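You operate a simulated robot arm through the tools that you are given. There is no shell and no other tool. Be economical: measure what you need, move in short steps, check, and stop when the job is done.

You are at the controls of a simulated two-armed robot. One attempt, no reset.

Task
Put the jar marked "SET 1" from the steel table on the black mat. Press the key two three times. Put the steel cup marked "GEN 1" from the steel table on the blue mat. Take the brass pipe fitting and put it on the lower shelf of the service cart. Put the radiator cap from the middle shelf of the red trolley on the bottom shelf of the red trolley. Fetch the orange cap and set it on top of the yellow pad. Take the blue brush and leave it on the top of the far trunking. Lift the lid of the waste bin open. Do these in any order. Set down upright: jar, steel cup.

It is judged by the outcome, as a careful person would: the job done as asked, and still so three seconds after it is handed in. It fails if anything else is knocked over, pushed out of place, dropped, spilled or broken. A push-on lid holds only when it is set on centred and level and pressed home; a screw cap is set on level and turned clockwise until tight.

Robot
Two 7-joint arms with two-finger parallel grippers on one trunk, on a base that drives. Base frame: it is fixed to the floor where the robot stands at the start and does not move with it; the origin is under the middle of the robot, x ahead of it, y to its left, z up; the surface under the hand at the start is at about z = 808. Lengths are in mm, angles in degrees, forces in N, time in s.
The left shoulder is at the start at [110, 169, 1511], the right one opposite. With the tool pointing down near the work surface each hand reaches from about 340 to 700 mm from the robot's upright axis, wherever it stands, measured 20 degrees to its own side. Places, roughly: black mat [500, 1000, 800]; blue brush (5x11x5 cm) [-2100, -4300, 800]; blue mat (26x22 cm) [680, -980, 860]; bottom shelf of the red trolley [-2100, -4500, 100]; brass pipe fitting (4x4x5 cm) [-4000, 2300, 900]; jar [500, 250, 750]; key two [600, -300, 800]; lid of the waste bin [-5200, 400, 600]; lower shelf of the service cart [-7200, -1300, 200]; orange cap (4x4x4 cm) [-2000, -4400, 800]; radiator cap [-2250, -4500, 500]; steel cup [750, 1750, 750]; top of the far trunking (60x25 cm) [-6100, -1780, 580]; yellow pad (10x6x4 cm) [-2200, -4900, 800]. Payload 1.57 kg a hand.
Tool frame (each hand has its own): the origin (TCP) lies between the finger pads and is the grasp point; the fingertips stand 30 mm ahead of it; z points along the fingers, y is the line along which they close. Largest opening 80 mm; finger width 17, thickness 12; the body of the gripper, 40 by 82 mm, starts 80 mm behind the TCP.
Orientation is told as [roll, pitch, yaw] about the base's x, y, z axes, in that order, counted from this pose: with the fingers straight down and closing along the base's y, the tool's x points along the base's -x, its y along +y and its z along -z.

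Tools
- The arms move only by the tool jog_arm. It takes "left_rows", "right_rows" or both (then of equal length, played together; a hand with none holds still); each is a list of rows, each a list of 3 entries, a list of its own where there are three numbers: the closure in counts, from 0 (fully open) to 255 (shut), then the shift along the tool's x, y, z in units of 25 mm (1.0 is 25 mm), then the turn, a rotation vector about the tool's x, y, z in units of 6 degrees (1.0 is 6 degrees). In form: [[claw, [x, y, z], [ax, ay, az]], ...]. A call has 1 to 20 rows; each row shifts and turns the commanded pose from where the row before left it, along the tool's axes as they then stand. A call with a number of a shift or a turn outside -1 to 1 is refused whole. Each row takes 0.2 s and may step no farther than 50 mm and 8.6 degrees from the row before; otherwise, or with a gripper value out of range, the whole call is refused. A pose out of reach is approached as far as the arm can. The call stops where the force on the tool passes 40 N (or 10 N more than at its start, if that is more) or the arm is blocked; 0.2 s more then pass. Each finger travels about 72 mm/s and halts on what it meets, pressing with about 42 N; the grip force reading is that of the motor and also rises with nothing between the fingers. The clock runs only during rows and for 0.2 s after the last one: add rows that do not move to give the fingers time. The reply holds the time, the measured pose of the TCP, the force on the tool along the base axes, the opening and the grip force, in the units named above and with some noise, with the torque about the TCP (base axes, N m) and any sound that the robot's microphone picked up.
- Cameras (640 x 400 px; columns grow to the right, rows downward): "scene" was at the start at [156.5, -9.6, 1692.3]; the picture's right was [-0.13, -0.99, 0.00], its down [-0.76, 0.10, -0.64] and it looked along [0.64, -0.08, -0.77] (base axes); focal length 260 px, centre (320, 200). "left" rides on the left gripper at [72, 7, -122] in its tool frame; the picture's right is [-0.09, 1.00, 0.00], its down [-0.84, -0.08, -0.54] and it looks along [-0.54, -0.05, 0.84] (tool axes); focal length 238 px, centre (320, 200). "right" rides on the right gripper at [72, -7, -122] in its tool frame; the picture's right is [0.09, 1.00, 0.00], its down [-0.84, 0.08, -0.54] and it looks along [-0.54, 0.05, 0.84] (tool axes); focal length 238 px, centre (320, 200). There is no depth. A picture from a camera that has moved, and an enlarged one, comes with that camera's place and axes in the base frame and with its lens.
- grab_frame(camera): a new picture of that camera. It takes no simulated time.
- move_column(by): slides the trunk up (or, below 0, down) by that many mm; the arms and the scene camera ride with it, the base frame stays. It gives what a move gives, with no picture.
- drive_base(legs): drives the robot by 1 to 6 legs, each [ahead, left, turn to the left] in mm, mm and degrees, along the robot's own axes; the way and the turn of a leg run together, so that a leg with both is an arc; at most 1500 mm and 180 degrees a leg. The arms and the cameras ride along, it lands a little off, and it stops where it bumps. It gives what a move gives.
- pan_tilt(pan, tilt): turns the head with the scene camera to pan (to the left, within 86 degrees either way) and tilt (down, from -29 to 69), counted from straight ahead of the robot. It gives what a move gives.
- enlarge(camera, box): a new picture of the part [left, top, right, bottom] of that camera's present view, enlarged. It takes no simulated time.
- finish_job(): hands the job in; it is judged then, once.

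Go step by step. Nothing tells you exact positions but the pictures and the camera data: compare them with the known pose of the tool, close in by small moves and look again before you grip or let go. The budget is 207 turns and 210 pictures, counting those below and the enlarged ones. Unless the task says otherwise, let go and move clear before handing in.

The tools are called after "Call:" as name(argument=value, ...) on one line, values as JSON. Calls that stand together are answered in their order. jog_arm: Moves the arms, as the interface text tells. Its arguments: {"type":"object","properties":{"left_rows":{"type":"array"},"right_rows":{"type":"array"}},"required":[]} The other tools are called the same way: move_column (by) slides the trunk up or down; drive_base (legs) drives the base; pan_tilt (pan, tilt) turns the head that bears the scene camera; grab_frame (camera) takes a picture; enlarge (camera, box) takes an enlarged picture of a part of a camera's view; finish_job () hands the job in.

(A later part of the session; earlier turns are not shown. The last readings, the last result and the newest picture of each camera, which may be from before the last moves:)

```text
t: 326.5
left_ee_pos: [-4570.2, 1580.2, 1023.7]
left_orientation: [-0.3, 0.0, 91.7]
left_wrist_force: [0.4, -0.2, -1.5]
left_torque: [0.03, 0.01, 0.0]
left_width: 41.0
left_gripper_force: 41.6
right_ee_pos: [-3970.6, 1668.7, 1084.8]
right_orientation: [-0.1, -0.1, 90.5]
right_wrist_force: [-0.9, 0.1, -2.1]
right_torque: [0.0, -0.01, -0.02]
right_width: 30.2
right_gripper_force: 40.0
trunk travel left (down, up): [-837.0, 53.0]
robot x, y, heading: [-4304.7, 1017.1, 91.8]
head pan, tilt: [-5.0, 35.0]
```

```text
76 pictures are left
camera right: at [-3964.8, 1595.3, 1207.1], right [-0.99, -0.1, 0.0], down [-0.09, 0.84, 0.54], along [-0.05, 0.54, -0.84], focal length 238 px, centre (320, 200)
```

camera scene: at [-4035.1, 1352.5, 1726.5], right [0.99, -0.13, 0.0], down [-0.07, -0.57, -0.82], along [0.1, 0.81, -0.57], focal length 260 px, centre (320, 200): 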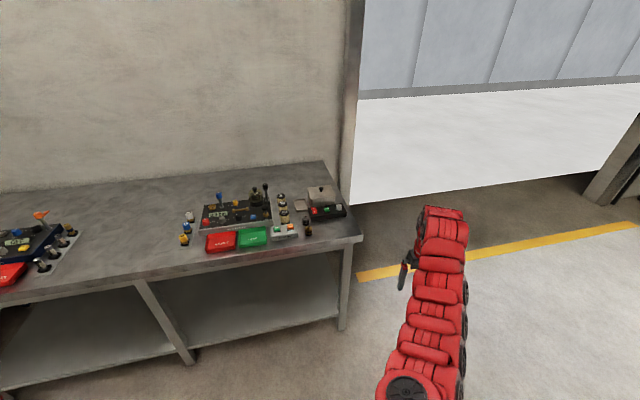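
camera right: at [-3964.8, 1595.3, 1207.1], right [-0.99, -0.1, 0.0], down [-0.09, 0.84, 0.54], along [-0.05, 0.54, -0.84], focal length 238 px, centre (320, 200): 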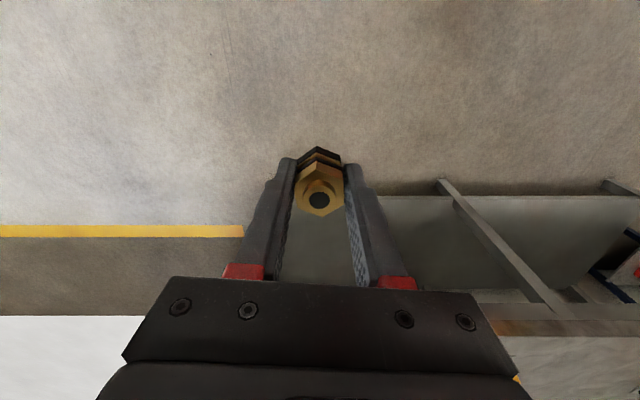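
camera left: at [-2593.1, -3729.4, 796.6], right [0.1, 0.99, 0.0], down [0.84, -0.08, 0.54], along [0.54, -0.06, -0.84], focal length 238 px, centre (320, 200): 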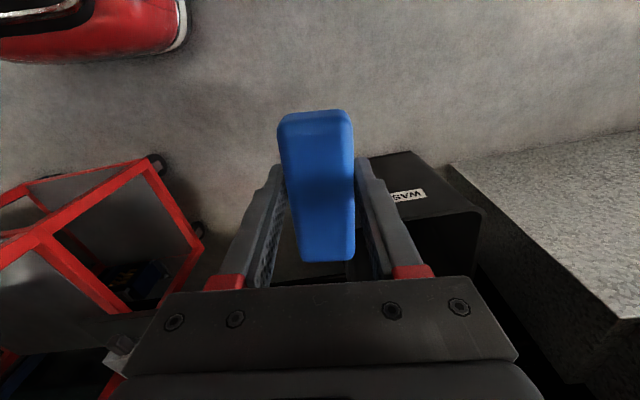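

Reverse along the open floor to y≈-1300, then turn to face -x and look at the lane.

Call:
drive_base(legs=[[-1200, 0, -1.8], [-1100, 0, 0], [0, 0, 88]])

Call:
pan_tilt(pan=5, tilt=30)

Call:
grab_frame(camera="scene")

```text
t: 341.6
left_ee_pos: [-4914.4, -1486.6, 1023.4]
left_orientation: [-0.3, 0.2, 175.1]
left_wrist_force: [0.0, 0.2, -1.0]
left_torque: [-0.01, 0.0, -0.01]
left_width: 40.9
left_gripper_force: 42.1
right_ee_pos: [-4931.3, -882.2, 1083.8]
right_orientation: [-0.1, 0.0, 173.7]
right_wrist_force: [-0.3, -0.2, -1.6]
right_torque: [-0.02, -0.01, 0.01]
right_width: 30.3
right_gripper_force: 39.7
trunk travel left (down, up): [-837.0, 53.0]
robot x, y, heading: [-4324.7, -1292.2, 175.0]
head pan, tilt: [-5.0, 35.0]
```

```text
t: 342.3
left_ee_pos: [-4913.3, -1485.2, 1022.3]
left_orientation: [-0.3, 0.0, 175.0]
left_wrist_force: [0.3, -0.4, -1.7]
left_torque: [0.0, -0.02, -0.03]
left_width: 41.3
left_gripper_force: 41.9
right_ee_pos: [-4930.8, -881.5, 1084.4]
right_orientation: [-0.2, 0.1, 173.8]
right_wrist_force: [0.6, -0.2, -2.0]
right_torque: [0.0, -0.02, -0.02]
right_width: 30.4
right_gripper_force: 39.5
trunk travel left (down, up): [-837.0, 53.0]
robot x, y, heading: [-4325.4, -1289.2, 175.1]
head pan, tilt: [5.0, 30.0]
```

```text
75 pictures are left
camera scene: at [-4494.2, -1282.6, 1734.2], right [0.0, 1.0, 0.0], down [0.5, 0.0, -0.87], along [-0.87, 0.0, -0.5], focal length 260 px, centre (320, 200)
```

scene: 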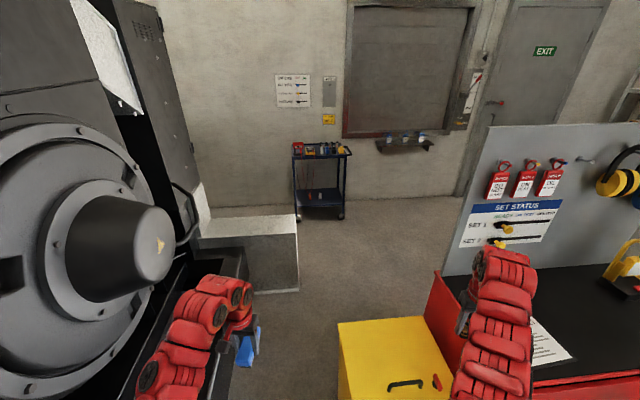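

The lane past the genset is too tight for the base. I go around north of the cabinet and bins instead.

Call:
drive_base(legs=[[0, 0, -85], [1400, 0, 0], [1350, 0, 0]])

Call:
drive_base(legs=[[0, 0, 90]])

Call:
grab_frame(camera="scene")

```text
t: 359.2
left_ee_pos: [-4628.3, 2010.7, 1022.4]
left_orientation: [-0.2, 0.0, 92.5]
left_wrist_force: [-0.4, 0.4, -0.7]
left_torque: [0.01, 0.01, -0.01]
left_width: 41.2
left_gripper_force: 42.1
right_ee_pos: [-4030.0, 2106.7, 1084.9]
right_orientation: [-0.1, 0.0, 91.1]
right_wrist_force: [0.0, -0.1, -2.4]
right_torque: [-0.01, -0.02, -0.03]
right_width: 30.3
right_gripper_force: 39.2
trunk travel left (down, up): [-837.0, 53.0]
robot x, y, heading: [-4355.4, 1450.6, 92.1]
head pan, tilt: [5.0, 30.0]
```

```text
t: 363.4
left_ee_pos: [-4929.4, 1205.2, 1022.3]
left_orientation: [-0.3, 0.0, 179.8]
left_wrist_force: [-0.6, -0.5, -1.0]
left_torque: [0.01, -0.03, 0.01]
left_width: 41.0
left_gripper_force: 42.2
right_ee_pos: [-4997.0, 1807.3, 1084.7]
right_orientation: [-0.1, -0.1, 178.6]
right_wrist_force: [-0.1, -0.3, -2.2]
right_torque: [0.02, -0.01, 0.0]
right_width: 30.2
right_gripper_force: 39.6
trunk travel left (down, up): [-837.0, 53.0]
robot x, y, heading: [-4356.7, 1450.6, 179.8]
head pan, tilt: [5.0, 30.0]
```

```text
74 pictures are left
camera scene: at [-4527.7, 1444.0, 1734.2], right [-0.08, 1.0, 0.0], down [0.5, 0.04, -0.87], along [-0.86, -0.07, -0.5], focal length 260 px, centre (320, 200)
```

scene: 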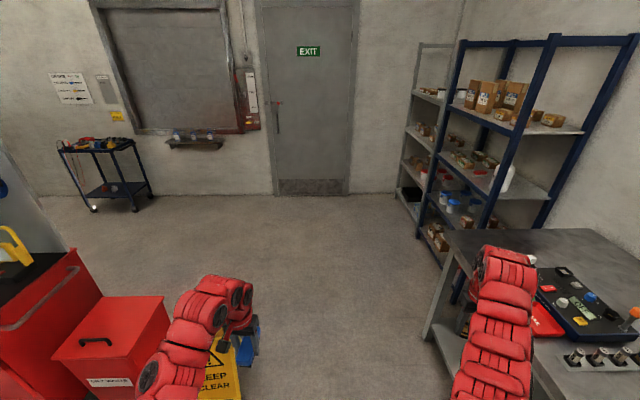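

The path is clear. Drive west past the sign, then turn south behind the cabinet.

Call:
drive_base(legs=[[1000, -50, 0], [1000, 0, 0], [0, 0, 90]])

Call:
pan_tilt(pan=0, tilt=25)

Call:
grab_frame(camera="scene")

```text
t: 377.6
left_ee_pos: [-6134.1, 935.3, 1022.7]
left_orientation: [-0.3, 0.1, -86.5]
left_wrist_force: [0.5, 0.9, -1.9]
left_torque: [0.02, 0.02, 0.04]
left_width: 41.1
left_gripper_force: 42.3
right_ee_pos: [-6730.3, 828.4, 1084.6]
right_orientation: [0.0, -0.1, -87.8]
right_wrist_force: [0.4, 0.1, -2.2]
right_torque: [0.01, -0.02, 0.01]
right_width: 30.0
right_gripper_force: 39.9
trunk travel left (down, up): [-837.0, 53.0]
robot x, y, heading: [-6414.7, 1491.4, -86.9]
head pan, tilt: [5.0, 30.0]
```

```text
t: 378.2
left_ee_pos: [-6133.4, 934.7, 1023.0]
left_orientation: [-0.3, 0.1, -86.5]
left_wrist_force: [0.1, 0.1, -1.2]
left_torque: [0.05, 0.04, 0.04]
left_width: 41.2
left_gripper_force: 41.7
right_ee_pos: [-6728.7, 828.4, 1085.3]
right_orientation: [-0.1, 0.0, -87.8]
right_wrist_force: [-0.2, -0.3, -2.3]
right_torque: [0.0, 0.0, -0.01]
right_width: 30.1
right_gripper_force: 39.4
trunk travel left (down, up): [-837.0, 53.0]
robot x, y, heading: [-6413.2, 1491.0, -86.4]
head pan, tilt: [0.0, 25.0]
```

```text
73 pictures are left
camera scene: at [-6404.7, 1317.5, 1742.2], right [-1.0, -0.06, 0.0], down [-0.03, 0.42, -0.91], along [0.05, -0.9, -0.42], focal length 260 px, centre (320, 200)
```

scene: 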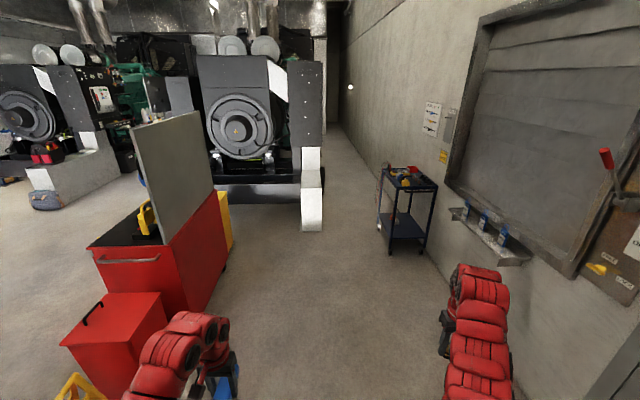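

Trunking top spans x≈-6225…-5975, y≈-2080…-1460; the cart stands at right. Drive south toward it.

Call:
drive_base(legs=[[0, 0, -3.4], [1300, 60, 0], [1150, 0, 0]])

Call:
pan_tilt(pan=10, tilt=45)

Call:
grab_frame(camera="scene")

Call:
grab_frame(camera="left")

```text
t: 390.4
left_ee_pos: [-6140.0, -1493.4, 1021.8]
left_orientation: [-0.3, 0.1, -91.0]
left_wrist_force: [0.1, 0.5, -0.2]
left_torque: [0.03, -0.02, 0.0]
left_width: 41.0
left_gripper_force: 42.1
right_ee_pos: [-6741.4, -1552.3, 1084.4]
right_orientation: [-0.1, 0.0, -92.1]
right_wrist_force: [-0.1, -0.3, -1.2]
right_torque: [-0.01, -0.01, -0.02]
right_width: 30.4
right_gripper_force: 39.6
trunk travel left (down, up): [-837.0, 53.0]
robot x, y, heading: [-6376.6, -920.5, -91.0]
head pan, tilt: [0.0, 25.0]
```

```text
t: 391.3
left_ee_pos: [-6141.9, -1493.9, 1022.1]
left_orientation: [-0.3, 0.1, -91.0]
left_wrist_force: [0.7, 0.0, -1.0]
left_torque: [-0.02, 0.0, 0.04]
left_width: 41.0
left_gripper_force: 42.3
right_ee_pos: [-6742.8, -1553.6, 1085.1]
right_orientation: [-0.1, 0.0, -92.2]
right_wrist_force: [0.6, -0.2, -1.9]
right_torque: [0.0, 0.0, 0.02]
right_width: 30.2
right_gripper_force: 39.3
trunk travel left (down, up): [-837.0, 53.0]
robot x, y, heading: [-6377.1, -918.2, -91.1]
head pan, tilt: [10.0, 45.0]
```

```text
72 pictures are left
camera scene: at [-6366.4, -1078.8, 1711.7], right [-0.99, -0.16, 0.0], down [-0.11, 0.7, -0.71], along [0.11, -0.7, -0.71], focal length 260 px, centre (320, 200)
```

scene: 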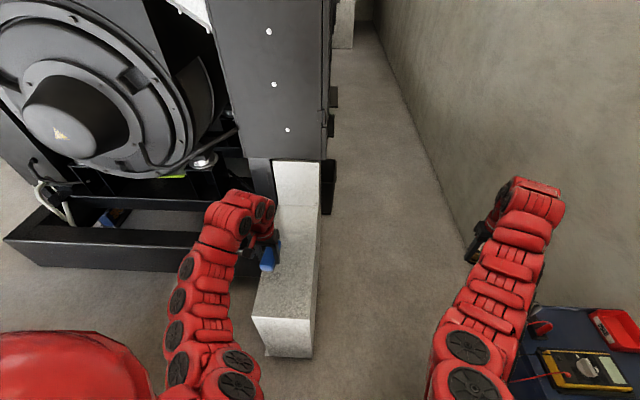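

```text
71 pictures are left
camera left: at [-6132.8, -1422.5, 1145.2], right [0.99, -0.11, 0.0], down [-0.09, -0.84, 0.54], along [-0.06, -0.54, -0.84], focal length 238 px, centre (320, 200)
```

left: 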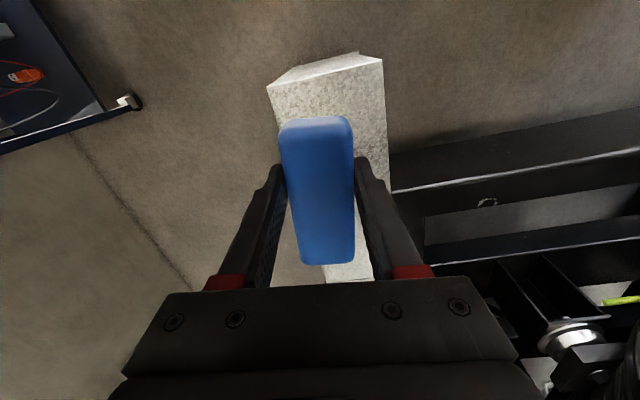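

Trunking top: x≈-6254…-6008, y from ≈-1475 to -2100. Drive ahead 125 mm and lower the trunk.

Call:
drive_base(legs=[[125, 18, 1]])

Call:
move_column(by=-320)

Call:
grab_frame(camera="left")

Call:
grab_frame(camera="scene")

```text
t: 392.6
left_ee_pos: [-6112.2, -1614.7, 1024.1]
left_orientation: [-0.3, 0.0, -89.9]
left_wrist_force: [-0.7, -0.5, -1.4]
left_torque: [-0.01, 0.04, -0.03]
left_width: 41.2
left_gripper_force: 42.1
right_ee_pos: [-6712.3, -1685.4, 1084.9]
right_orientation: [-0.1, -0.1, -91.1]
right_wrist_force: [-0.4, 0.5, -2.0]
right_torque: [-0.01, -0.01, 0.02]
right_width: 30.2
right_gripper_force: 39.1
trunk travel left (down, up): [-837.0, 53.0]
robot x, y, heading: [-6358.7, -1045.9, -90.0]
head pan, tilt: [10.0, 45.0]
```

```text
t: 395.7
left_ee_pos: [-6111.9, -1616.2, 702.7]
left_orientation: [-0.3, 0.1, -89.8]
left_wrist_force: [-0.1, -0.5, -1.8]
left_torque: [-0.02, -0.03, -0.02]
left_width: 40.9
left_gripper_force: 41.4
right_ee_pos: [-6711.4, -1685.9, 764.5]
right_orientation: [-0.1, 0.0, -91.2]
right_wrist_force: [-0.2, -0.1, -2.2]
right_torque: [0.02, -0.02, 0.05]
right_width: 30.1
right_gripper_force: 39.4
trunk travel left (down, up): [-517.0, 373.0]
robot x, y, heading: [-6358.8, -1047.9, -89.9]
head pan, tilt: [10.0, 45.0]
```

```text
70 pictures are left
camera left: at [-6105.5, -1544.7, 825.3], right [1.0, -0.09, -0.01], down [-0.07, -0.84, 0.54], along [-0.05, -0.54, -0.84], focal length 238 px, centre (320, 200)
```

left: 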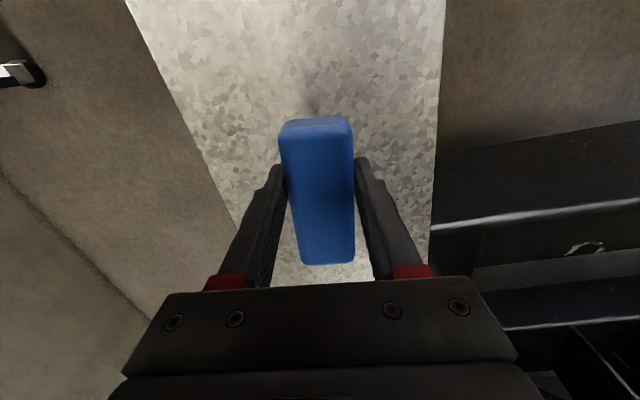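

```text
69 pictures are left
camera scene: at [-6345.8, -1205.6, 1391.7], right [-0.98, -0.18, 0.0], down [-0.12, 0.7, -0.71], along [0.12, -0.7, -0.71], focal length 260 px, centre (320, 200)
```

scene: 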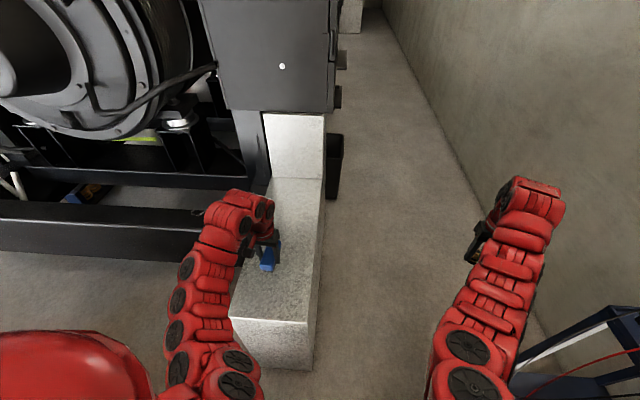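

Over the trunking, centred. Lower onto it gently.

Call:
jog_arm(left_rows=[[255, [0, 0, 0.6], [0, 0, 0]], [255, [0, 0, 0.6], [0, 0, 0]], [255, [0, 0, 0.6], [0, 0, 0]], [255, [0, 0, 0.4], [0, 0, 0]], [255, [0, 0, 0.2], [0, 0, 0]], [255, [0, 0, 0.12], [0, 0, 0]], [255, [0, 0, 0.12], [0, 0, 0]], [255, [0, 0, 0.12], [0, 0, 0]], [255, [0, 0, 0], [0, 0, 0]]])

```text
t: 397.7
left_ee_pos: [-6110.8, -1615.7, 633.3]
left_orientation: [-0.3, 0.1, -89.8]
left_wrist_force: [0.1, -0.7, -0.3]
left_torque: [0.02, -0.01, -0.01]
left_width: 41.2
left_gripper_force: 41.6
right_ee_pos: [-6712.8, -1687.8, 763.8]
right_orientation: [0.0, 0.0, -91.1]
right_wrist_force: [0.0, -0.8, -1.8]
right_torque: [0.01, -0.01, 0.01]
right_width: 30.1
right_gripper_force: 39.7
trunk travel left (down, up): [-517.0, 373.0]
robot x, y, heading: [-6360.0, -1043.1, -89.8]
head pan, tilt: [10.0, 45.0]
```

Call:
jog_arm(left_rows=[[255, [0, 0, 0.12], [0, 0, 0]], [255, [0, 0, 0.12], [0, 0, 0]], [255, [0, 0, 0.1], [0, 0, 0]], [255, [0, 0, 0.1], [0, 0, 0]], [255, [0, 0, 0.1], [0, 0, 0]], [255, [0, 0, 0.1], [0, 0, 0]], [255, [0, 0, 0], [0, 0, 0]]])

Call:
grab_frame(camera="left")

```text
t: 398.7
left_ee_pos: [-6111.0, -1615.7, 626.7]
left_orientation: [0.0, -0.4, -89.9]
left_wrist_force: [0.9, 6.7, 25.0]
left_torque: [0.9, -0.02, -0.1]
left_width: 41.2
left_gripper_force: 41.5
right_ee_pos: [-6712.2, -1685.9, 765.2]
right_orientation: [-0.1, -0.1, -91.1]
right_wrist_force: [0.5, -0.3, -1.4]
right_torque: [0.02, -0.01, -0.01]
right_width: 30.2
right_gripper_force: 39.3
trunk travel left (down, up): [-517.0, 373.0]
robot x, y, heading: [-6360.9, -1047.9, -90.2]
head pan, tilt: [10.0, 45.0]
stopped in row 4 (left hand): the force on the tool passed its limit at 44 N (the readings are from after the stop); the commanded pose is now the measured one
```

```text
68 pictures are left
camera left: at [-6105.8, -1544.4, 749.5], right [1.0, -0.09, 0.0], down [-0.08, -0.83, 0.55], along [-0.05, -0.55, -0.84], focal length 238 px, centre (320, 200)
```

left: 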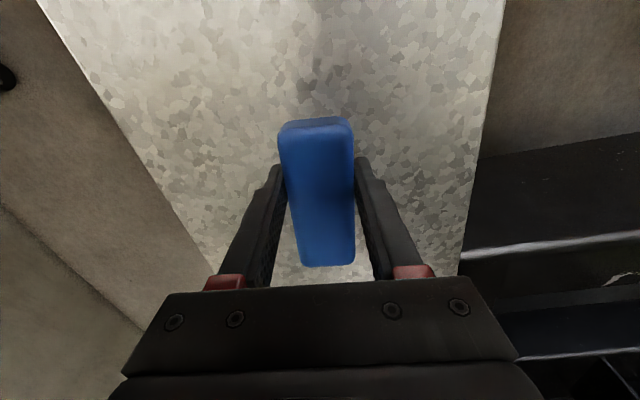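

Contact. Ease off slightly, release, and raise.

Call:
jog_arm(left_rows=[[255, [0, 0, -0.08], [0, 0, 0]], [180, [0, 0, 0], [0, 0, 0]], [60, [0, 0, 0], [0, 0, 0]], [60, [0, 0, 0], [0, 0, 0]], [60, [0, 0, 0], [0, 0, 0]], [60, [0, 0, -0.4], [0, 0, 0]], [60, [0, 0, -0.8], [0, 0, 0]], [60, [0, 0, -0.8], [0, 0, 0]], [60, [0, 0, -0.8], [0, 0, 0]], [60, [0, 0, -0.8], [0, 0, 0]], [60, [0, 0, -0.8], [0, 0, 0]], [60, [0, 0, -0.8], [0, 0, 0]], [60, [0, 0, 0], [0, 0, 0]]])

Call:
grab_frame(camera="left")

Call:
pan_tilt(pan=-50, tilt=45)

Call:
grab_frame(camera="scene")

```text
t: 401.5
left_ee_pos: [-6108.2, -1627.0, 714.6]
left_orientation: [-0.2, -0.4, -89.8]
left_wrist_force: [-0.5, 1.4, 0.7]
left_torque: [0.0, 0.02, -0.03]
left_width: 61.4
left_gripper_force: 0.0
left hand out of reach, approached as far as the arm can: row 10, 11, 12
right_ee_pos: [-6712.6, -1686.9, 764.0]
right_orientation: [-0.1, -0.1, -91.1]
right_wrist_force: [-0.2, -0.1, -1.7]
right_torque: [-0.01, 0.01, -0.01]
right_width: 29.9
right_gripper_force: 39.1
trunk travel left (down, up): [-517.0, 373.0]
robot x, y, heading: [-6361.3, -1044.6, -89.9]
head pan, tilt: [10.0, 45.0]
```

```text
67 pictures are left
camera left: at [-6102.4, -1554.4, 836.8], right [1.0, -0.09, 0.0], down [-0.07, -0.83, 0.55], along [-0.05, -0.54, -0.84], focal length 238 px, centre (320, 200)
```

left: 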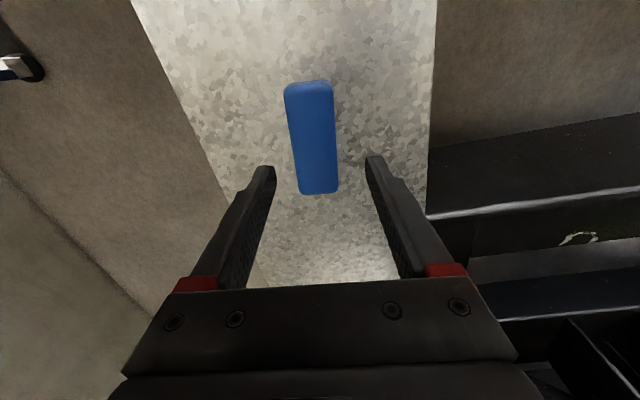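

```text
t: 402.8
left_ee_pos: [-6107.4, -1627.3, 714.6]
left_orientation: [-0.1, -0.3, -89.8]
left_wrist_force: [0.0, 0.2, 0.1]
left_torque: [0.0, 0.0, 0.01]
left_width: 61.3
left_gripper_force: 0.0
right_ee_pos: [-6712.9, -1687.4, 763.3]
right_orientation: [-0.1, 0.1, -91.1]
right_wrist_force: [0.5, -0.8, -1.4]
right_torque: [0.05, 0.02, 0.0]
right_width: 30.2
right_gripper_force: 39.6
trunk travel left (down, up): [-517.0, 373.0]
robot x, y, heading: [-6361.2, -1043.3, -90.0]
head pan, tilt: [-50.0, 45.0]
```

```text
66 pictures are left
camera scene: at [-6422.2, -1178.0, 1391.6], right [-0.64, 0.76, 0.0], down [0.54, 0.46, -0.71], along [-0.54, -0.46, -0.71], focal length 260 px, centre (320, 200)
```

scene: 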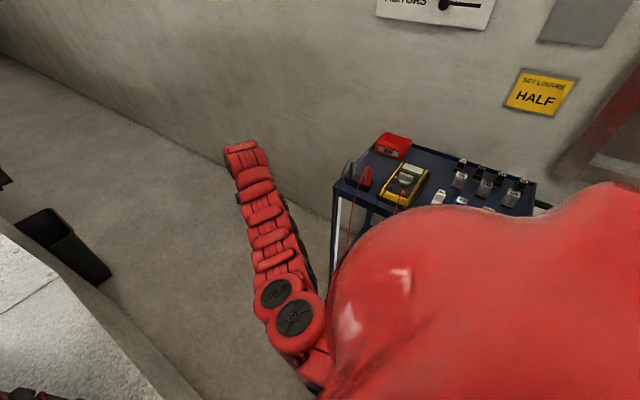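

Brush rests on the trunking. For the cart, I retract the right hand (with fitting) close to me, then rotate the base right 34° so it faces the cart obliquely.

Call:
jog_arm(right_rows=[[255, [0.9, 0.2, 0.4], [0, 0, 0]], [255, [0.9, 0.2, 0.4], [0, 0, 0]], [255, [0.9, 0.2, 0.4], [0, 0, 0]], [255, [0.9, 0.2, 0.4], [0, 0, 0]], [255, [0.9, 0.2, 0.4], [0, 0, 0]], [255, [0.9, 0.2, 0.4], [0, 0, 0]], [255, [0.9, 0.2, 0.4], [0, 0, 0]], [255, [0.9, 0.2, 0.4], [0, 0, 0]], [255, [0.9, 0.2, 0.4], [0, 0, 0]], [255, [0.9, 0.2, 0.4], [0, 0, 0]], [255, [0.7, 0.1, 0.4], [0, 0, 0]], [255, [0, 0, 0], [0, 0, 0]]])

Call:
drive_base(legs=[[0, 0, -34]])

Call:
grab_frame(camera="right")

Call:
pan_tilt(pan=-30, tilt=45)

Call:
grab_frame(camera="scene")

```text
t: 405.4
left_ee_pos: [-6109.7, -1626.9, 715.3]
left_orientation: [-0.2, -0.3, -89.9]
left_wrist_force: [-0.2, 0.7, 0.0]
left_torque: [-0.01, 0.0, 0.01]
left_width: 61.0
left_gripper_force: 0.1
right_ee_pos: [-6657.2, -1449.7, 646.8]
right_orientation: [-0.1, -0.1, -91.1]
right_wrist_force: [-0.3, 0.3, -2.5]
right_torque: [0.01, 0.03, -0.02]
right_width: 30.3
right_gripper_force: 39.3
right hand out of reach, approached as far as the arm can: row 3
trunk travel left (down, up): [-517.0, 373.0]
robot x, y, heading: [-6362.5, -1047.0, -89.9]
head pan, tilt: [-50.0, 45.0]
```

```text
t: 407.4
left_ee_pos: [-6475.4, -1668.4, 714.3]
left_orientation: [-0.2, -0.3, -123.7]
left_wrist_force: [0.3, 0.6, 0.6]
left_torque: [-0.03, 0.02, 0.0]
left_width: 61.0
left_gripper_force: 0.1
right_ee_pos: [-6833.0, -1216.0, 646.6]
right_orientation: [-0.1, 0.1, -124.8]
right_wrist_force: [-0.4, -1.0, -1.4]
right_torque: [0.0, 0.0, 0.02]
right_width: 30.1
right_gripper_force: 39.5
trunk travel left (down, up): [-517.0, 373.0]
robot x, y, heading: [-6362.5, -1043.1, -123.4]
head pan, tilt: [-50.0, 45.0]
```

```text
65 pictures are left
camera right: at [-6796.8, -1154.9, 769.3], right [0.87, -0.49, 0.0], down [-0.41, -0.73, 0.54], along [-0.27, -0.47, -0.84], focal length 238 px, centre (320, 200)
```

right: 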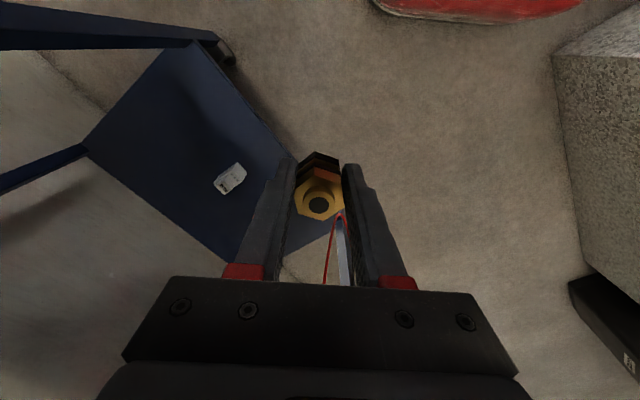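

```text
t: 408.3
left_ee_pos: [-6474.0, -1667.3, 714.6]
left_orientation: [-0.2, -0.3, -123.6]
left_wrist_force: [-0.3, 0.8, 0.1]
left_torque: [0.01, -0.02, 0.0]
left_width: 61.4
left_gripper_force: 0.1
right_ee_pos: [-6832.9, -1216.6, 647.0]
right_orientation: [-0.1, 0.0, -125.0]
right_wrist_force: [0.5, -0.5, -2.1]
right_torque: [0.02, -0.01, -0.01]
right_width: 30.3
right_gripper_force: 39.6
trunk travel left (down, up): [-517.0, 373.0]
robot x, y, heading: [-6357.4, -1044.6, -123.7]
head pan, tilt: [-30.0, 45.0]
```

```text
64 pictures are left
camera scene: at [-6477.6, -1147.8, 1391.6], right [-0.44, 0.9, 0.0], down [0.63, 0.31, -0.71], along [-0.63, -0.31, -0.71], focal length 260 px, centre (320, 200)
```

scene: 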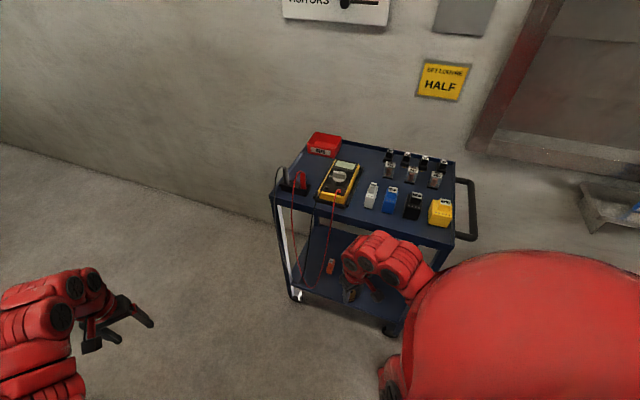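

The cart's lower shelf is open; free spot near [-7040,-1185]. The hand hovers outside its front edge. Lower the trunk to bring the fitting to shelf level.

Call:
move_column(by=-330)

Call:
grab_frame(camera="right")

Call:
grab_frame(camera="scene")

```text
t: 411.5
left_ee_pos: [-6474.1, -1668.8, 385.2]
left_orientation: [-0.2, -0.3, -123.6]
left_wrist_force: [-0.6, -0.8, -0.1]
left_torque: [-0.02, -0.03, 0.0]
left_width: 61.2
left_gripper_force: 0.1
right_ee_pos: [-6832.5, -1216.3, 317.4]
right_orientation: [-0.2, -0.1, -124.9]
right_wrist_force: [-0.5, 0.0, -1.6]
right_torque: [-0.01, -0.01, 0.0]
right_width: 30.0
right_gripper_force: 39.9
trunk travel left (down, up): [-187.0, 703.0]
robot x, y, heading: [-6359.8, -1044.4, -123.5]
head pan, tilt: [-30.0, 45.0]
```

```text
63 pictures are left
camera right: at [-6796.7, -1154.9, 439.4], right [0.87, -0.49, 0.0], down [-0.41, -0.73, 0.54], along [-0.27, -0.47, -0.84], focal length 238 px, centre (320, 200)
```

right: 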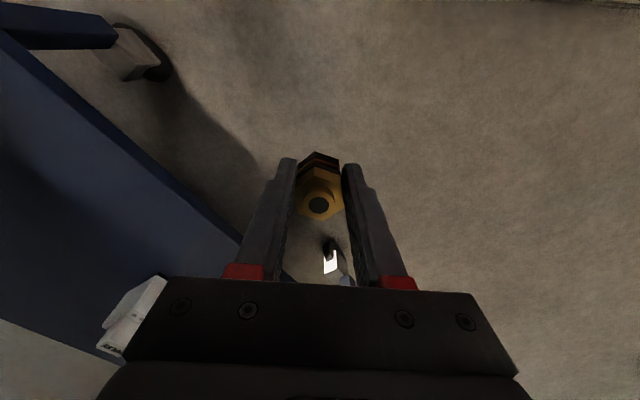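

```text
62 pictures are left
camera scene: at [-6477.5, -1147.8, 1061.7], right [-0.44, 0.9, 0.0], down [0.63, 0.31, -0.71], along [-0.63, -0.31, -0.71], focal length 260 px, centre (320, 200)
```

scene: 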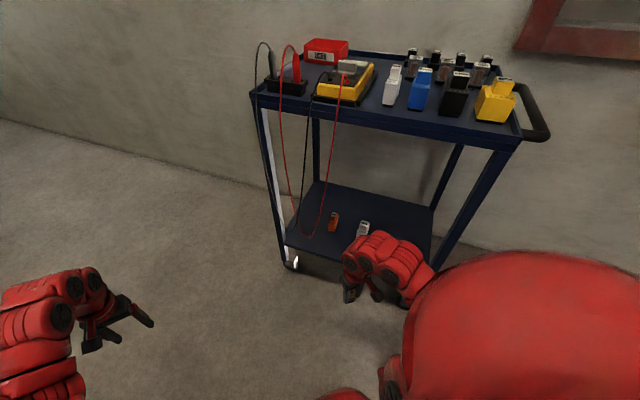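

Shelf edge at x≈-7005. Slide the hand ~245 mm into the cart over the lower shelf.

Call:
jog_arm(right_rows=[[255, [-0.37, -0.82, 0], [0, 0, 0]], [255, [-0.37, -0.82, 0], [0, 0, 0]], [255, [-0.37, -0.82, 0], [0, 0, 0]], [255, [-0.37, -0.82, 0], [0, 0, 0]], [255, [-0.37, -0.82, 0], [0, 0, 0]], [255, [-0.37, -0.82, 0], [0, 0, 0]], [255, [-0.37, -0.82, 0], [0, 0, 0]], [255, [0, 0, 0], [0, 0, 0]]])

Call:
grab_frame(camera="right")

Call:
grab_frame(camera="scene")

```text
t: 413.3
left_ee_pos: [-6475.1, -1668.4, 385.9]
left_orientation: [-0.1, -0.3, -123.6]
left_wrist_force: [-1.5, -0.4, 0.8]
left_torque: [-0.02, 0.0, -0.01]
left_width: 61.0
left_gripper_force: 0.1
right_ee_pos: [-6988.7, -1187.0, 315.8]
right_orientation: [-0.2, 0.0, -124.8]
right_wrist_force: [-0.2, -0.1, -1.3]
right_torque: [0.02, -0.03, 0.02]
right_width: 30.1
right_gripper_force: 39.4
trunk travel left (down, up): [-187.0, 703.0]
robot x, y, heading: [-6358.9, -1045.5, -123.6]
head pan, tilt: [-30.0, 45.0]
```

```text
61 pictures are left
camera right: at [-6953.3, -1126.3, 438.7], right [0.87, -0.49, 0.0], down [-0.41, -0.73, 0.54], along [-0.27, -0.47, -0.84], focal length 238 px, centre (320, 200)
```

right: 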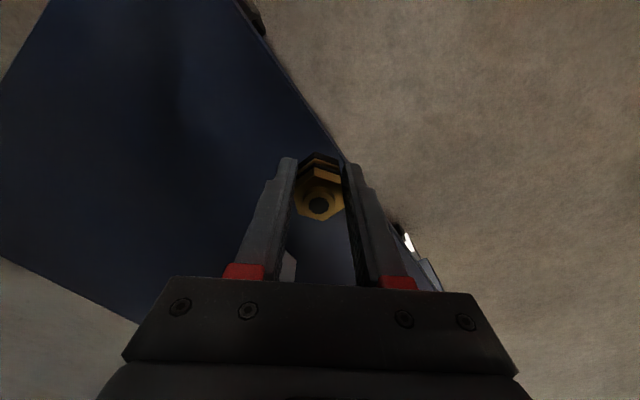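

```text
60 pictures are left
camera scene: at [-6477.6, -1147.9, 1061.6], right [-0.44, 0.9, 0.0], down [0.63, 0.31, -0.71], along [-0.63, -0.31, -0.71], focal length 260 px, centre (320, 200)
```

scene: 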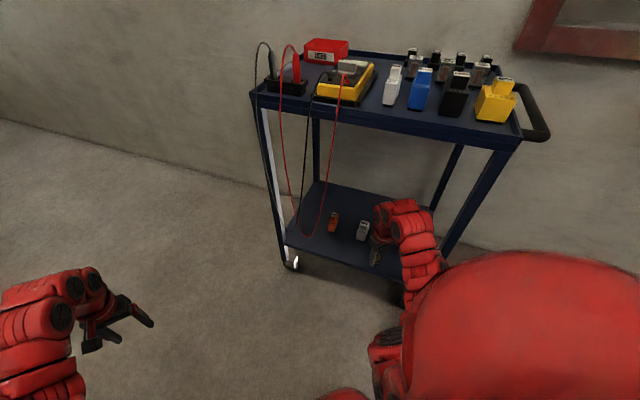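

Front edge at x≈-6985; need ~80 mm more.

Call:
jog_arm(right_rows=[[255, [-0.6, -0.85, 0], [0, 0, 0]], [255, [-0.6, -0.85, 0], [0, 0, 0]], [255, [-0.6, -0.85, 0], [0, 0, 0]], [255, [0, 0, 0.7], [0, 0, 0]], [255, [0, 0, 0.7], [0, 0, 0]], [255, [0, 0, 0], [0, 0, 0]]])

Call:
grab_frame(camera="right")

```text
t: 414.7
left_ee_pos: [-6474.6, -1668.5, 385.2]
left_orientation: [-0.2, -0.3, -123.5]
left_wrist_force: [0.5, 0.2, -0.8]
left_torque: [0.02, -0.01, -0.01]
left_width: 61.2
left_gripper_force: 0.0
right_ee_pos: [-7064.3, -1186.9, 283.9]
right_orientation: [-0.1, 0.1, -124.8]
right_wrist_force: [0.0, 0.1, -2.3]
right_torque: [0.0, 0.01, 0.0]
right_width: 30.5
right_gripper_force: 39.4
trunk travel left (down, up): [-187.0, 703.0]
robot x, y, heading: [-6359.4, -1044.2, -123.4]
head pan, tilt: [-30.0, 45.0]
```

```text
59 pictures are left
camera right: at [-7028.8, -1125.2, 406.4], right [0.87, -0.49, 0.0], down [-0.41, -0.73, 0.54], along [-0.27, -0.47, -0.84], focal length 238 px, centre (320, 200)
```

right: 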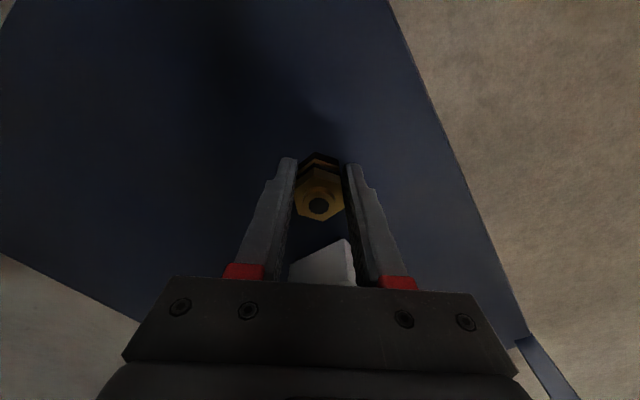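

Call:
jog_arm(right_rows=[[255, [0, 0, 0.6], [0, 0, 0]], [255, [0, 0, 0.4], [0, 0, 0]], [255, [0, 0, 0.15], [0, 0, 0]], [255, [0, 0, 0.1], [0, 0, 0]], [255, [0, 0, 0.1], [0, 0, 0]], [255, [0, 0, 0.1], [0, 0, 0]], [255, [0, 0, 0.1], [0, 0, 0]], [255, [0, 0, 0], [0, 0, 0]]])

Call:
grab_frame(camera="right")

```text
t: 415.2
left_ee_pos: [-6472.6, -1668.0, 385.6]
left_orientation: [-0.2, -0.4, -123.6]
left_wrist_force: [-0.1, 0.0, 0.2]
left_torque: [-0.02, -0.01, -0.02]
left_width: 61.0
left_gripper_force: 0.0
right_ee_pos: [-7067.5, -1189.2, 273.2]
right_orientation: [-0.5, -0.5, -124.9]
right_wrist_force: [6.1, 2.5, 28.5]
right_torque: [-0.24, -0.41, 0.07]
right_width: 30.2
right_gripper_force: 39.7
trunk travel left (down, up): [-187.0, 703.0]
robot x, y, heading: [-6356.9, -1044.3, -123.8]
head pan, tilt: [-30.0, 45.0]
stopped in row 2 (right hand): the force on the tool passed its limit at 56 N (the readings are from after the stop); the commanded pose is now the measured one
```

```text
58 pictures are left
camera right: at [-7029.5, -1127.1, 394.5], right [0.87, -0.49, -0.01], down [-0.41, -0.73, 0.55], along [-0.28, -0.47, -0.84], focal length 238 px, centre (320, 200)
```

right: 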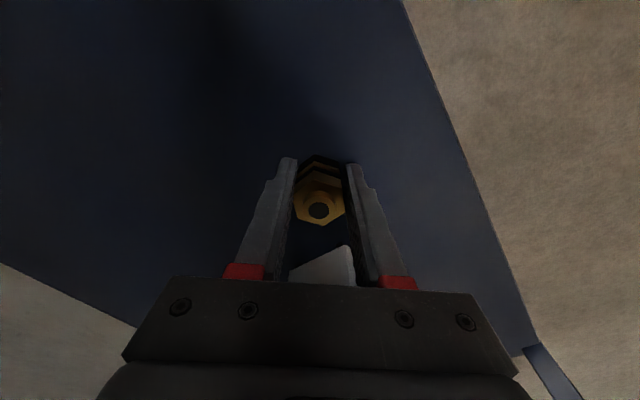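

Contact with the shelf (z≈237). Ease off, release, and withdraw upward a bit then out.

Call:
jog_arm(right_rows=[[255, [0, 0, -0.1], [0, 0, 0]], [255, [0, 0, 0], [0, 0, 0]], [150, [0, 0, 0], [0, 0, 0]], [80, [0, 0, 0], [0, 0, 0]], [80, [0, 0, 0], [0, 0, 0]], [80, [0, 0, -0.5], [0, 0, 0]], [80, [0, 0, -0.8], [0, 0, 0]], [80, [0, 0, -0.8], [0, 0, 0]], [80, [0, 0, 0], [0, 0, 0]]])

Call:
grab_frame(camera="right")

```text
t: 417.2
left_ee_pos: [-6473.5, -1668.3, 385.6]
left_orientation: [-0.2, -0.2, -123.7]
left_wrist_force: [0.2, -0.4, -0.2]
left_torque: [0.02, 0.02, 0.03]
left_width: 61.2
left_gripper_force: 0.1
right_ee_pos: [-7064.7, -1191.3, 323.6]
right_orientation: [-0.3, -0.3, -124.9]
right_wrist_force: [0.1, -0.5, 0.1]
right_torque: [-0.02, 0.03, 0.0]
right_width: 54.7
right_gripper_force: 0.0
trunk travel left (down, up): [-187.0, 703.0]
robot x, y, heading: [-6361.6, -1043.5, -123.9]
head pan, tilt: [-30.0, 45.0]
```

```text
57 pictures are left
camera right: at [-7028.7, -1129.0, 446.3], right [0.87, -0.49, -0.01], down [-0.41, -0.73, 0.55], along [-0.27, -0.47, -0.84], focal length 238 px, centre (320, 200)
```

right: 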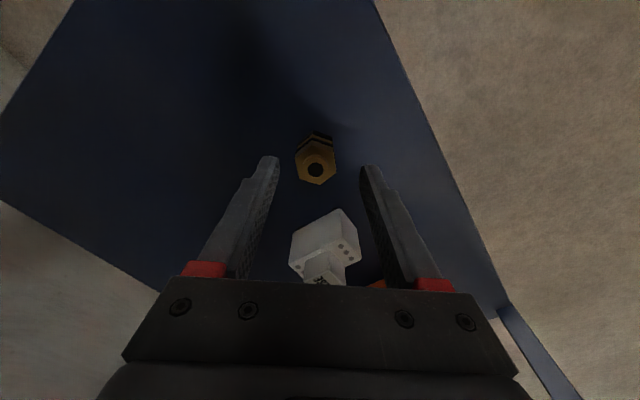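

Fitting is on the shelf. Withdraw the hand, raise the trunk, and back away from the cart.

Call:
jog_arm(right_rows=[[80, [0.55, 0.79, 0], [0, 0, 0]], [80, [0.55, 0.79, 0], [0, 0, 0]], [80, [0.55, 0.79, 0], [0, 0, 0]], [80, [0.55, 0.79, 0], [0, 0, 0]], [80, [0.55, 0.79, 0], [0, 0, 0]], [80, [0.55, 0.79, 0], [0, 0, 0]], [80, [0.55, 0.79, 0], [0, 0, 0]], [80, [0.55, 0.79, 0], [0, 0, 0]], [80, [0.55, 0.79, 0], [0, 0, 0]], [80, [0.55, 0.79, 0], [0, 0, 0]], [80, [0, 0, 0], [0, 0, 0]]])

Call:
move_column(by=400)

Call:
grab_frame(camera="scene")

Call:
move_column(by=240)

Call:
drive_base(legs=[[-200, -133, 0]])

```text
t: 419.6
left_ee_pos: [-6473.9, -1667.7, 385.5]
left_orientation: [-0.3, -0.5, -123.6]
left_wrist_force: [0.3, 0.2, 0.0]
left_torque: [-0.01, 0.0, 0.02]
left_width: 61.3
left_gripper_force: 0.1
right_ee_pos: [-6822.3, -1191.2, 319.4]
right_orientation: [-0.3, -0.2, -124.9]
right_wrist_force: [0.1, -0.1, 0.3]
right_torque: [-0.01, 0.01, 0.01]
right_width: 54.8
right_gripper_force: 0.1
trunk travel left (down, up): [-187.0, 703.0]
robot x, y, heading: [-6361.2, -1046.9, -123.6]
head pan, tilt: [-30.0, 45.0]
```

```text
t: 423.4
left_ee_pos: [-6473.3, -1668.3, 784.7]
left_orientation: [-0.2, -0.3, -123.6]
left_wrist_force: [0.1, -0.6, -0.3]
left_torque: [-0.04, 0.0, 0.03]
left_width: 61.1
left_gripper_force: 0.2
right_ee_pos: [-6822.9, -1191.4, 720.1]
right_orientation: [-0.3, -0.3, -124.9]
right_wrist_force: [-0.1, 0.0, 0.2]
right_torque: [0.0, 0.01, 0.02]
right_width: 55.0
right_gripper_force: 0.0
trunk travel left (down, up): [-587.0, 303.0]
robot x, y, heading: [-6360.6, -1039.2, -123.6]
head pan, tilt: [-30.0, 45.0]
```

```text
56 pictures are left
camera scene: at [-6477.4, -1147.9, 1461.6], right [-0.44, 0.9, 0.0], down [0.63, 0.31, -0.71], along [-0.63, -0.31, -0.71], focal length 260 px, centre (320, 200)
```

scene: 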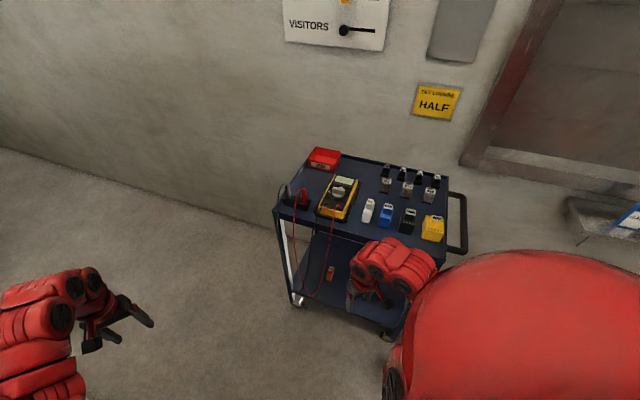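

```text
t: 425.9
left_ee_pos: [-6474.8, -1668.2, 1025.1]
left_orientation: [-0.2, -0.3, -123.7]
left_wrist_force: [0.9, 0.0, 0.5]
left_torque: [0.0, -0.01, -0.01]
left_width: 61.5
left_gripper_force: 0.0
right_ee_pos: [-6823.0, -1190.4, 959.6]
right_orientation: [-0.4, -0.3, -124.8]
right_wrist_force: [0.9, 0.0, -0.2]
right_torque: [-0.02, 0.02, -0.02]
right_width: 54.9
right_gripper_force: 0.2
trunk travel left (down, up): [-827.0, 63.0]
robot x, y, heading: [-6359.7, -1045.3, -123.7]
head pan, tilt: [-30.0, 45.0]
```

```text
t: 427.7
left_ee_pos: [-6471.7, -1431.3, 1024.5]
left_orientation: [-0.2, -0.3, -123.4]
left_wrist_force: [0.7, -0.4, -0.4]
left_torque: [0.05, 0.01, 0.02]
left_width: 61.4
left_gripper_force: 0.0
right_ee_pos: [-6821.0, -956.1, 959.5]
right_orientation: [-0.3, -0.4, -124.7]
right_wrist_force: [0.7, -0.2, -0.4]
right_torque: [-0.02, 0.02, 0.02]
right_width: 54.7
right_gripper_force: 0.0
trunk travel left (down, up): [-827.0, 63.0]
robot x, y, heading: [-6358.7, -806.8, -123.5]
head pan, tilt: [-30.0, 45.0]
```

Now travel back around: turn, go north, then east.

Call:
drive_base(legs=[[0, 0, 120], [0, 0, 93.5], [1200, 0, 0], [1080, 0, 0], [0, 0, -90]])

Call:
pan_tilt(pan=-10, tilt=35)

Call:
grab_frame(camera="scene")

```text
t: 451.6
left_ee_pos: [-5627.6, 1673.7, 1025.4]
left_orientation: [-0.1, -0.3, -3.9]
left_wrist_force: [1.0, 0.1, -0.6]
left_torque: [-0.02, 0.01, 0.0]
left_width: 61.3
left_gripper_force: 0.0
right_ee_pos: [-5868.3, 1135.1, 959.4]
right_orientation: [-0.2, -0.4, -5.1]
right_wrist_force: [0.6, -0.5, 0.3]
right_torque: [0.01, -0.02, 0.0]
right_width: 55.0
right_gripper_force: 0.1
trunk travel left (down, up): [-827.0, 63.0]
robot x, y, heading: [-6226.8, 1465.1, -3.7]
head pan, tilt: [-30.0, 45.0]
```

```text
t: 452.4
left_ee_pos: [-5628.4, 1674.1, 1024.9]
left_orientation: [-0.1, -0.3, -4.0]
left_wrist_force: [0.0, -0.3, -0.1]
left_torque: [0.01, -0.01, 0.0]
left_width: 61.2
left_gripper_force: 0.0
right_ee_pos: [-5868.0, 1135.3, 960.7]
right_orientation: [-0.3, -0.4, -5.0]
right_wrist_force: [0.4, 0.0, 0.1]
right_torque: [-0.01, 0.01, 0.03]
right_width: 54.8
right_gripper_force: 0.0
trunk travel left (down, up): [-827.0, 63.0]
robot x, y, heading: [-6227.5, 1467.1, -4.3]
head pan, tilt: [-10.0, 35.0]
```

```text
55 pictures are left
camera scene: at [-6060.3, 1437.4, 1716.5], right [-0.24, -0.97, 0.0], down [-0.56, 0.14, -0.82], along [0.79, -0.2, -0.57], focal length 260 px, centre (320, 200)
```

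scene: 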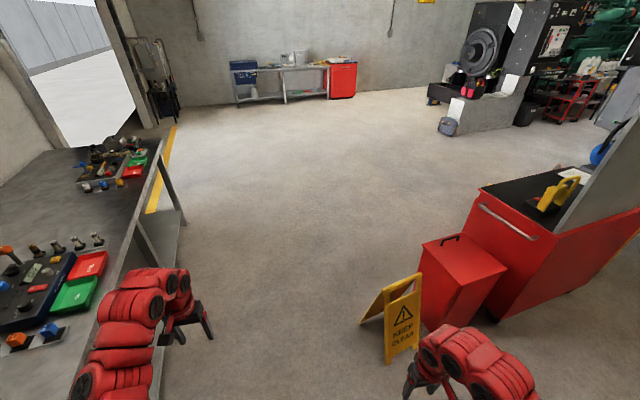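

I can see the bin: handle on the far (+x) side of the lid. Continue east, then south, then face the bin from the +x side.

Call:
drive_base(legs=[[0, -50, 4.3], [1000, 0, 0], [860, 0, 0], [0, 0, -90], [1230, 0, 0], [0, 0, -90]])

Call:
pan_tilt(pan=-10, tilt=45)

Call:
grab_frame(camera="scene")

```text
t: 475.3
left_ee_pos: [-4969.9, -35.8, 1024.7]
left_orientation: [-0.3, -0.3, -177.8]
left_wrist_force: [0.6, 0.1, 0.0]
left_torque: [0.02, -0.01, 0.03]
left_width: 61.2
left_gripper_force: 0.0
right_ee_pos: [-4787.0, 526.3, 958.7]
right_orientation: [-0.3, -0.4, -179.1]
right_wrist_force: [0.4, 0.3, 0.3]
right_torque: [0.0, 0.01, 0.02]
right_width: 54.9
right_gripper_force: 0.0
trunk travel left (down, up): [-827.0, 63.0]
robot x, y, heading: [-4396.9, 235.7, -177.8]
head pan, tilt: [-10.0, 35.0]
```

```text
t: 476.0
left_ee_pos: [-4970.3, -35.8, 1025.9]
left_orientation: [-0.2, -0.3, -177.8]
left_wrist_force: [1.0, -0.6, 0.1]
left_torque: [-0.02, 0.01, -0.01]
left_width: 61.0
left_gripper_force: 0.0
right_ee_pos: [-4787.8, 526.8, 958.8]
right_orientation: [-0.2, -0.2, -179.0]
right_wrist_force: [0.6, -0.2, -0.8]
right_torque: [0.0, 0.02, 0.05]
right_width: 54.8
right_gripper_force: 0.0
trunk travel left (down, up): [-827.0, 63.0]
robot x, y, heading: [-4401.5, 237.3, -177.9]
head pan, tilt: [-10.0, 45.0]
```

```text
54 pictures are left
camera scene: at [-4558.8, 244.4, 1701.7], right [0.14, 0.99, 0.0], down [0.7, -0.1, -0.71], along [-0.7, 0.1, -0.71], focal length 260 px, centre (320, 200)
```

scene: 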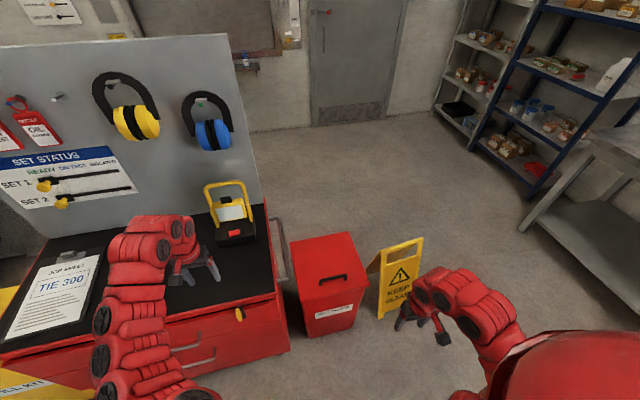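

Bin lid: x≈-5370…-5060, y≈240…516, handle at ≈[-5119,384,~620] along y, hinge at the back. I retract the left hand and turn the right hand 90° so it closes across the handle bar.

Call:
jog_arm(left_rows=[[60, [0.9, 0, 0.4], [0, 0, 0]], [60, [0.9, 0, 0.4], [0, 0, 0]], [60, [0.9, 0, 0.4], [0, 0, 0]], [60, [0.9, 0, 0.4], [0, 0, 0]], [60, [0.9, 0, 0.4], [0, 0, 0]], [60, [0.9, 0, 0.4], [0, 0, 0]], [60, [0.9, 0, 0.4], [0, 0, 0]], [60, [0, 0, 0], [0, 0, 0]], [60, [0, 0, 0], [0, 0, 0]], [60, [0, 0, 0], [0, 0, 0]], [60, [0, 0, 0], [0, 0, 0]], [60, [0, 0, 0], [0, 0, 0]], [60, [0, 0, 0], [0, 0, 0]], [60, [0, 0, 0], [0, 0, 0]], [60, [0, 0, 0], [0, 0, 0]], [60, [0, 0, 0], [0, 0, 0]]], right_rows=[[80, [0, 0, 0], [0, 0, -1]], [80, [0, 0, 0], [0, 0, -1]], [80, [0, 0, 0], [0, 0, -1]], [80, [0, 0, 0], [0, 0, -1]], [80, [0, 0, 0], [0, 0, -1]], [80, [0, 0, 0], [0, 0, -1]], [80, [0, 0, 0], [0, 0, -1]], [80, [0, 0, 0], [0, 0, -1]], [80, [0, 0, 0], [0, 0, -1]], [80, [0, 0, 0], [0, 0, -1]], [80, [0, 0, 0], [0, 0, -1]], [80, [0, 0, 0], [0, 0, -1]], [80, [0, 0, 0], [0, 0, -1]], [80, [0, 0, 0], [0, 0, -1]], [80, [0, 0, 0], [0, 0, -1]], [80, [0, 0, 0], [0, 0, 0]]])

Call:
grab_frame(camera="right")

```text
t: 479.4
left_ee_pos: [-4810.8, -29.1, 954.1]
left_orientation: [-0.2, -0.3, -177.8]
left_wrist_force: [0.4, 0.6, -0.3]
left_torque: [0.02, 0.0, -0.01]
left_width: 61.3
left_gripper_force: 0.0
right_ee_pos: [-4786.6, 525.4, 959.1]
right_orientation: [-0.3, 0.3, -88.9]
right_wrist_force: [-0.2, 0.9, 0.2]
right_torque: [0.0, 0.03, 0.03]
right_width: 54.7
right_gripper_force: 0.0
trunk travel left (down, up): [-827.0, 63.0]
robot x, y, heading: [-4398.3, 234.7, -177.6]
head pan, tilt: [-10.0, 45.0]
```

```text
53 pictures are left
camera right: at [-4793.0, 596.2, 1082.6], right [0.99, 0.11, 0.0], down [0.09, -0.84, 0.54], along [0.05, -0.53, -0.84], focal length 238 px, centre (320, 200)
```

right: 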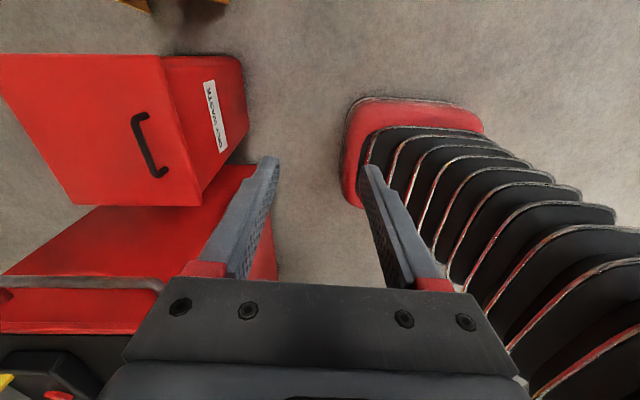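

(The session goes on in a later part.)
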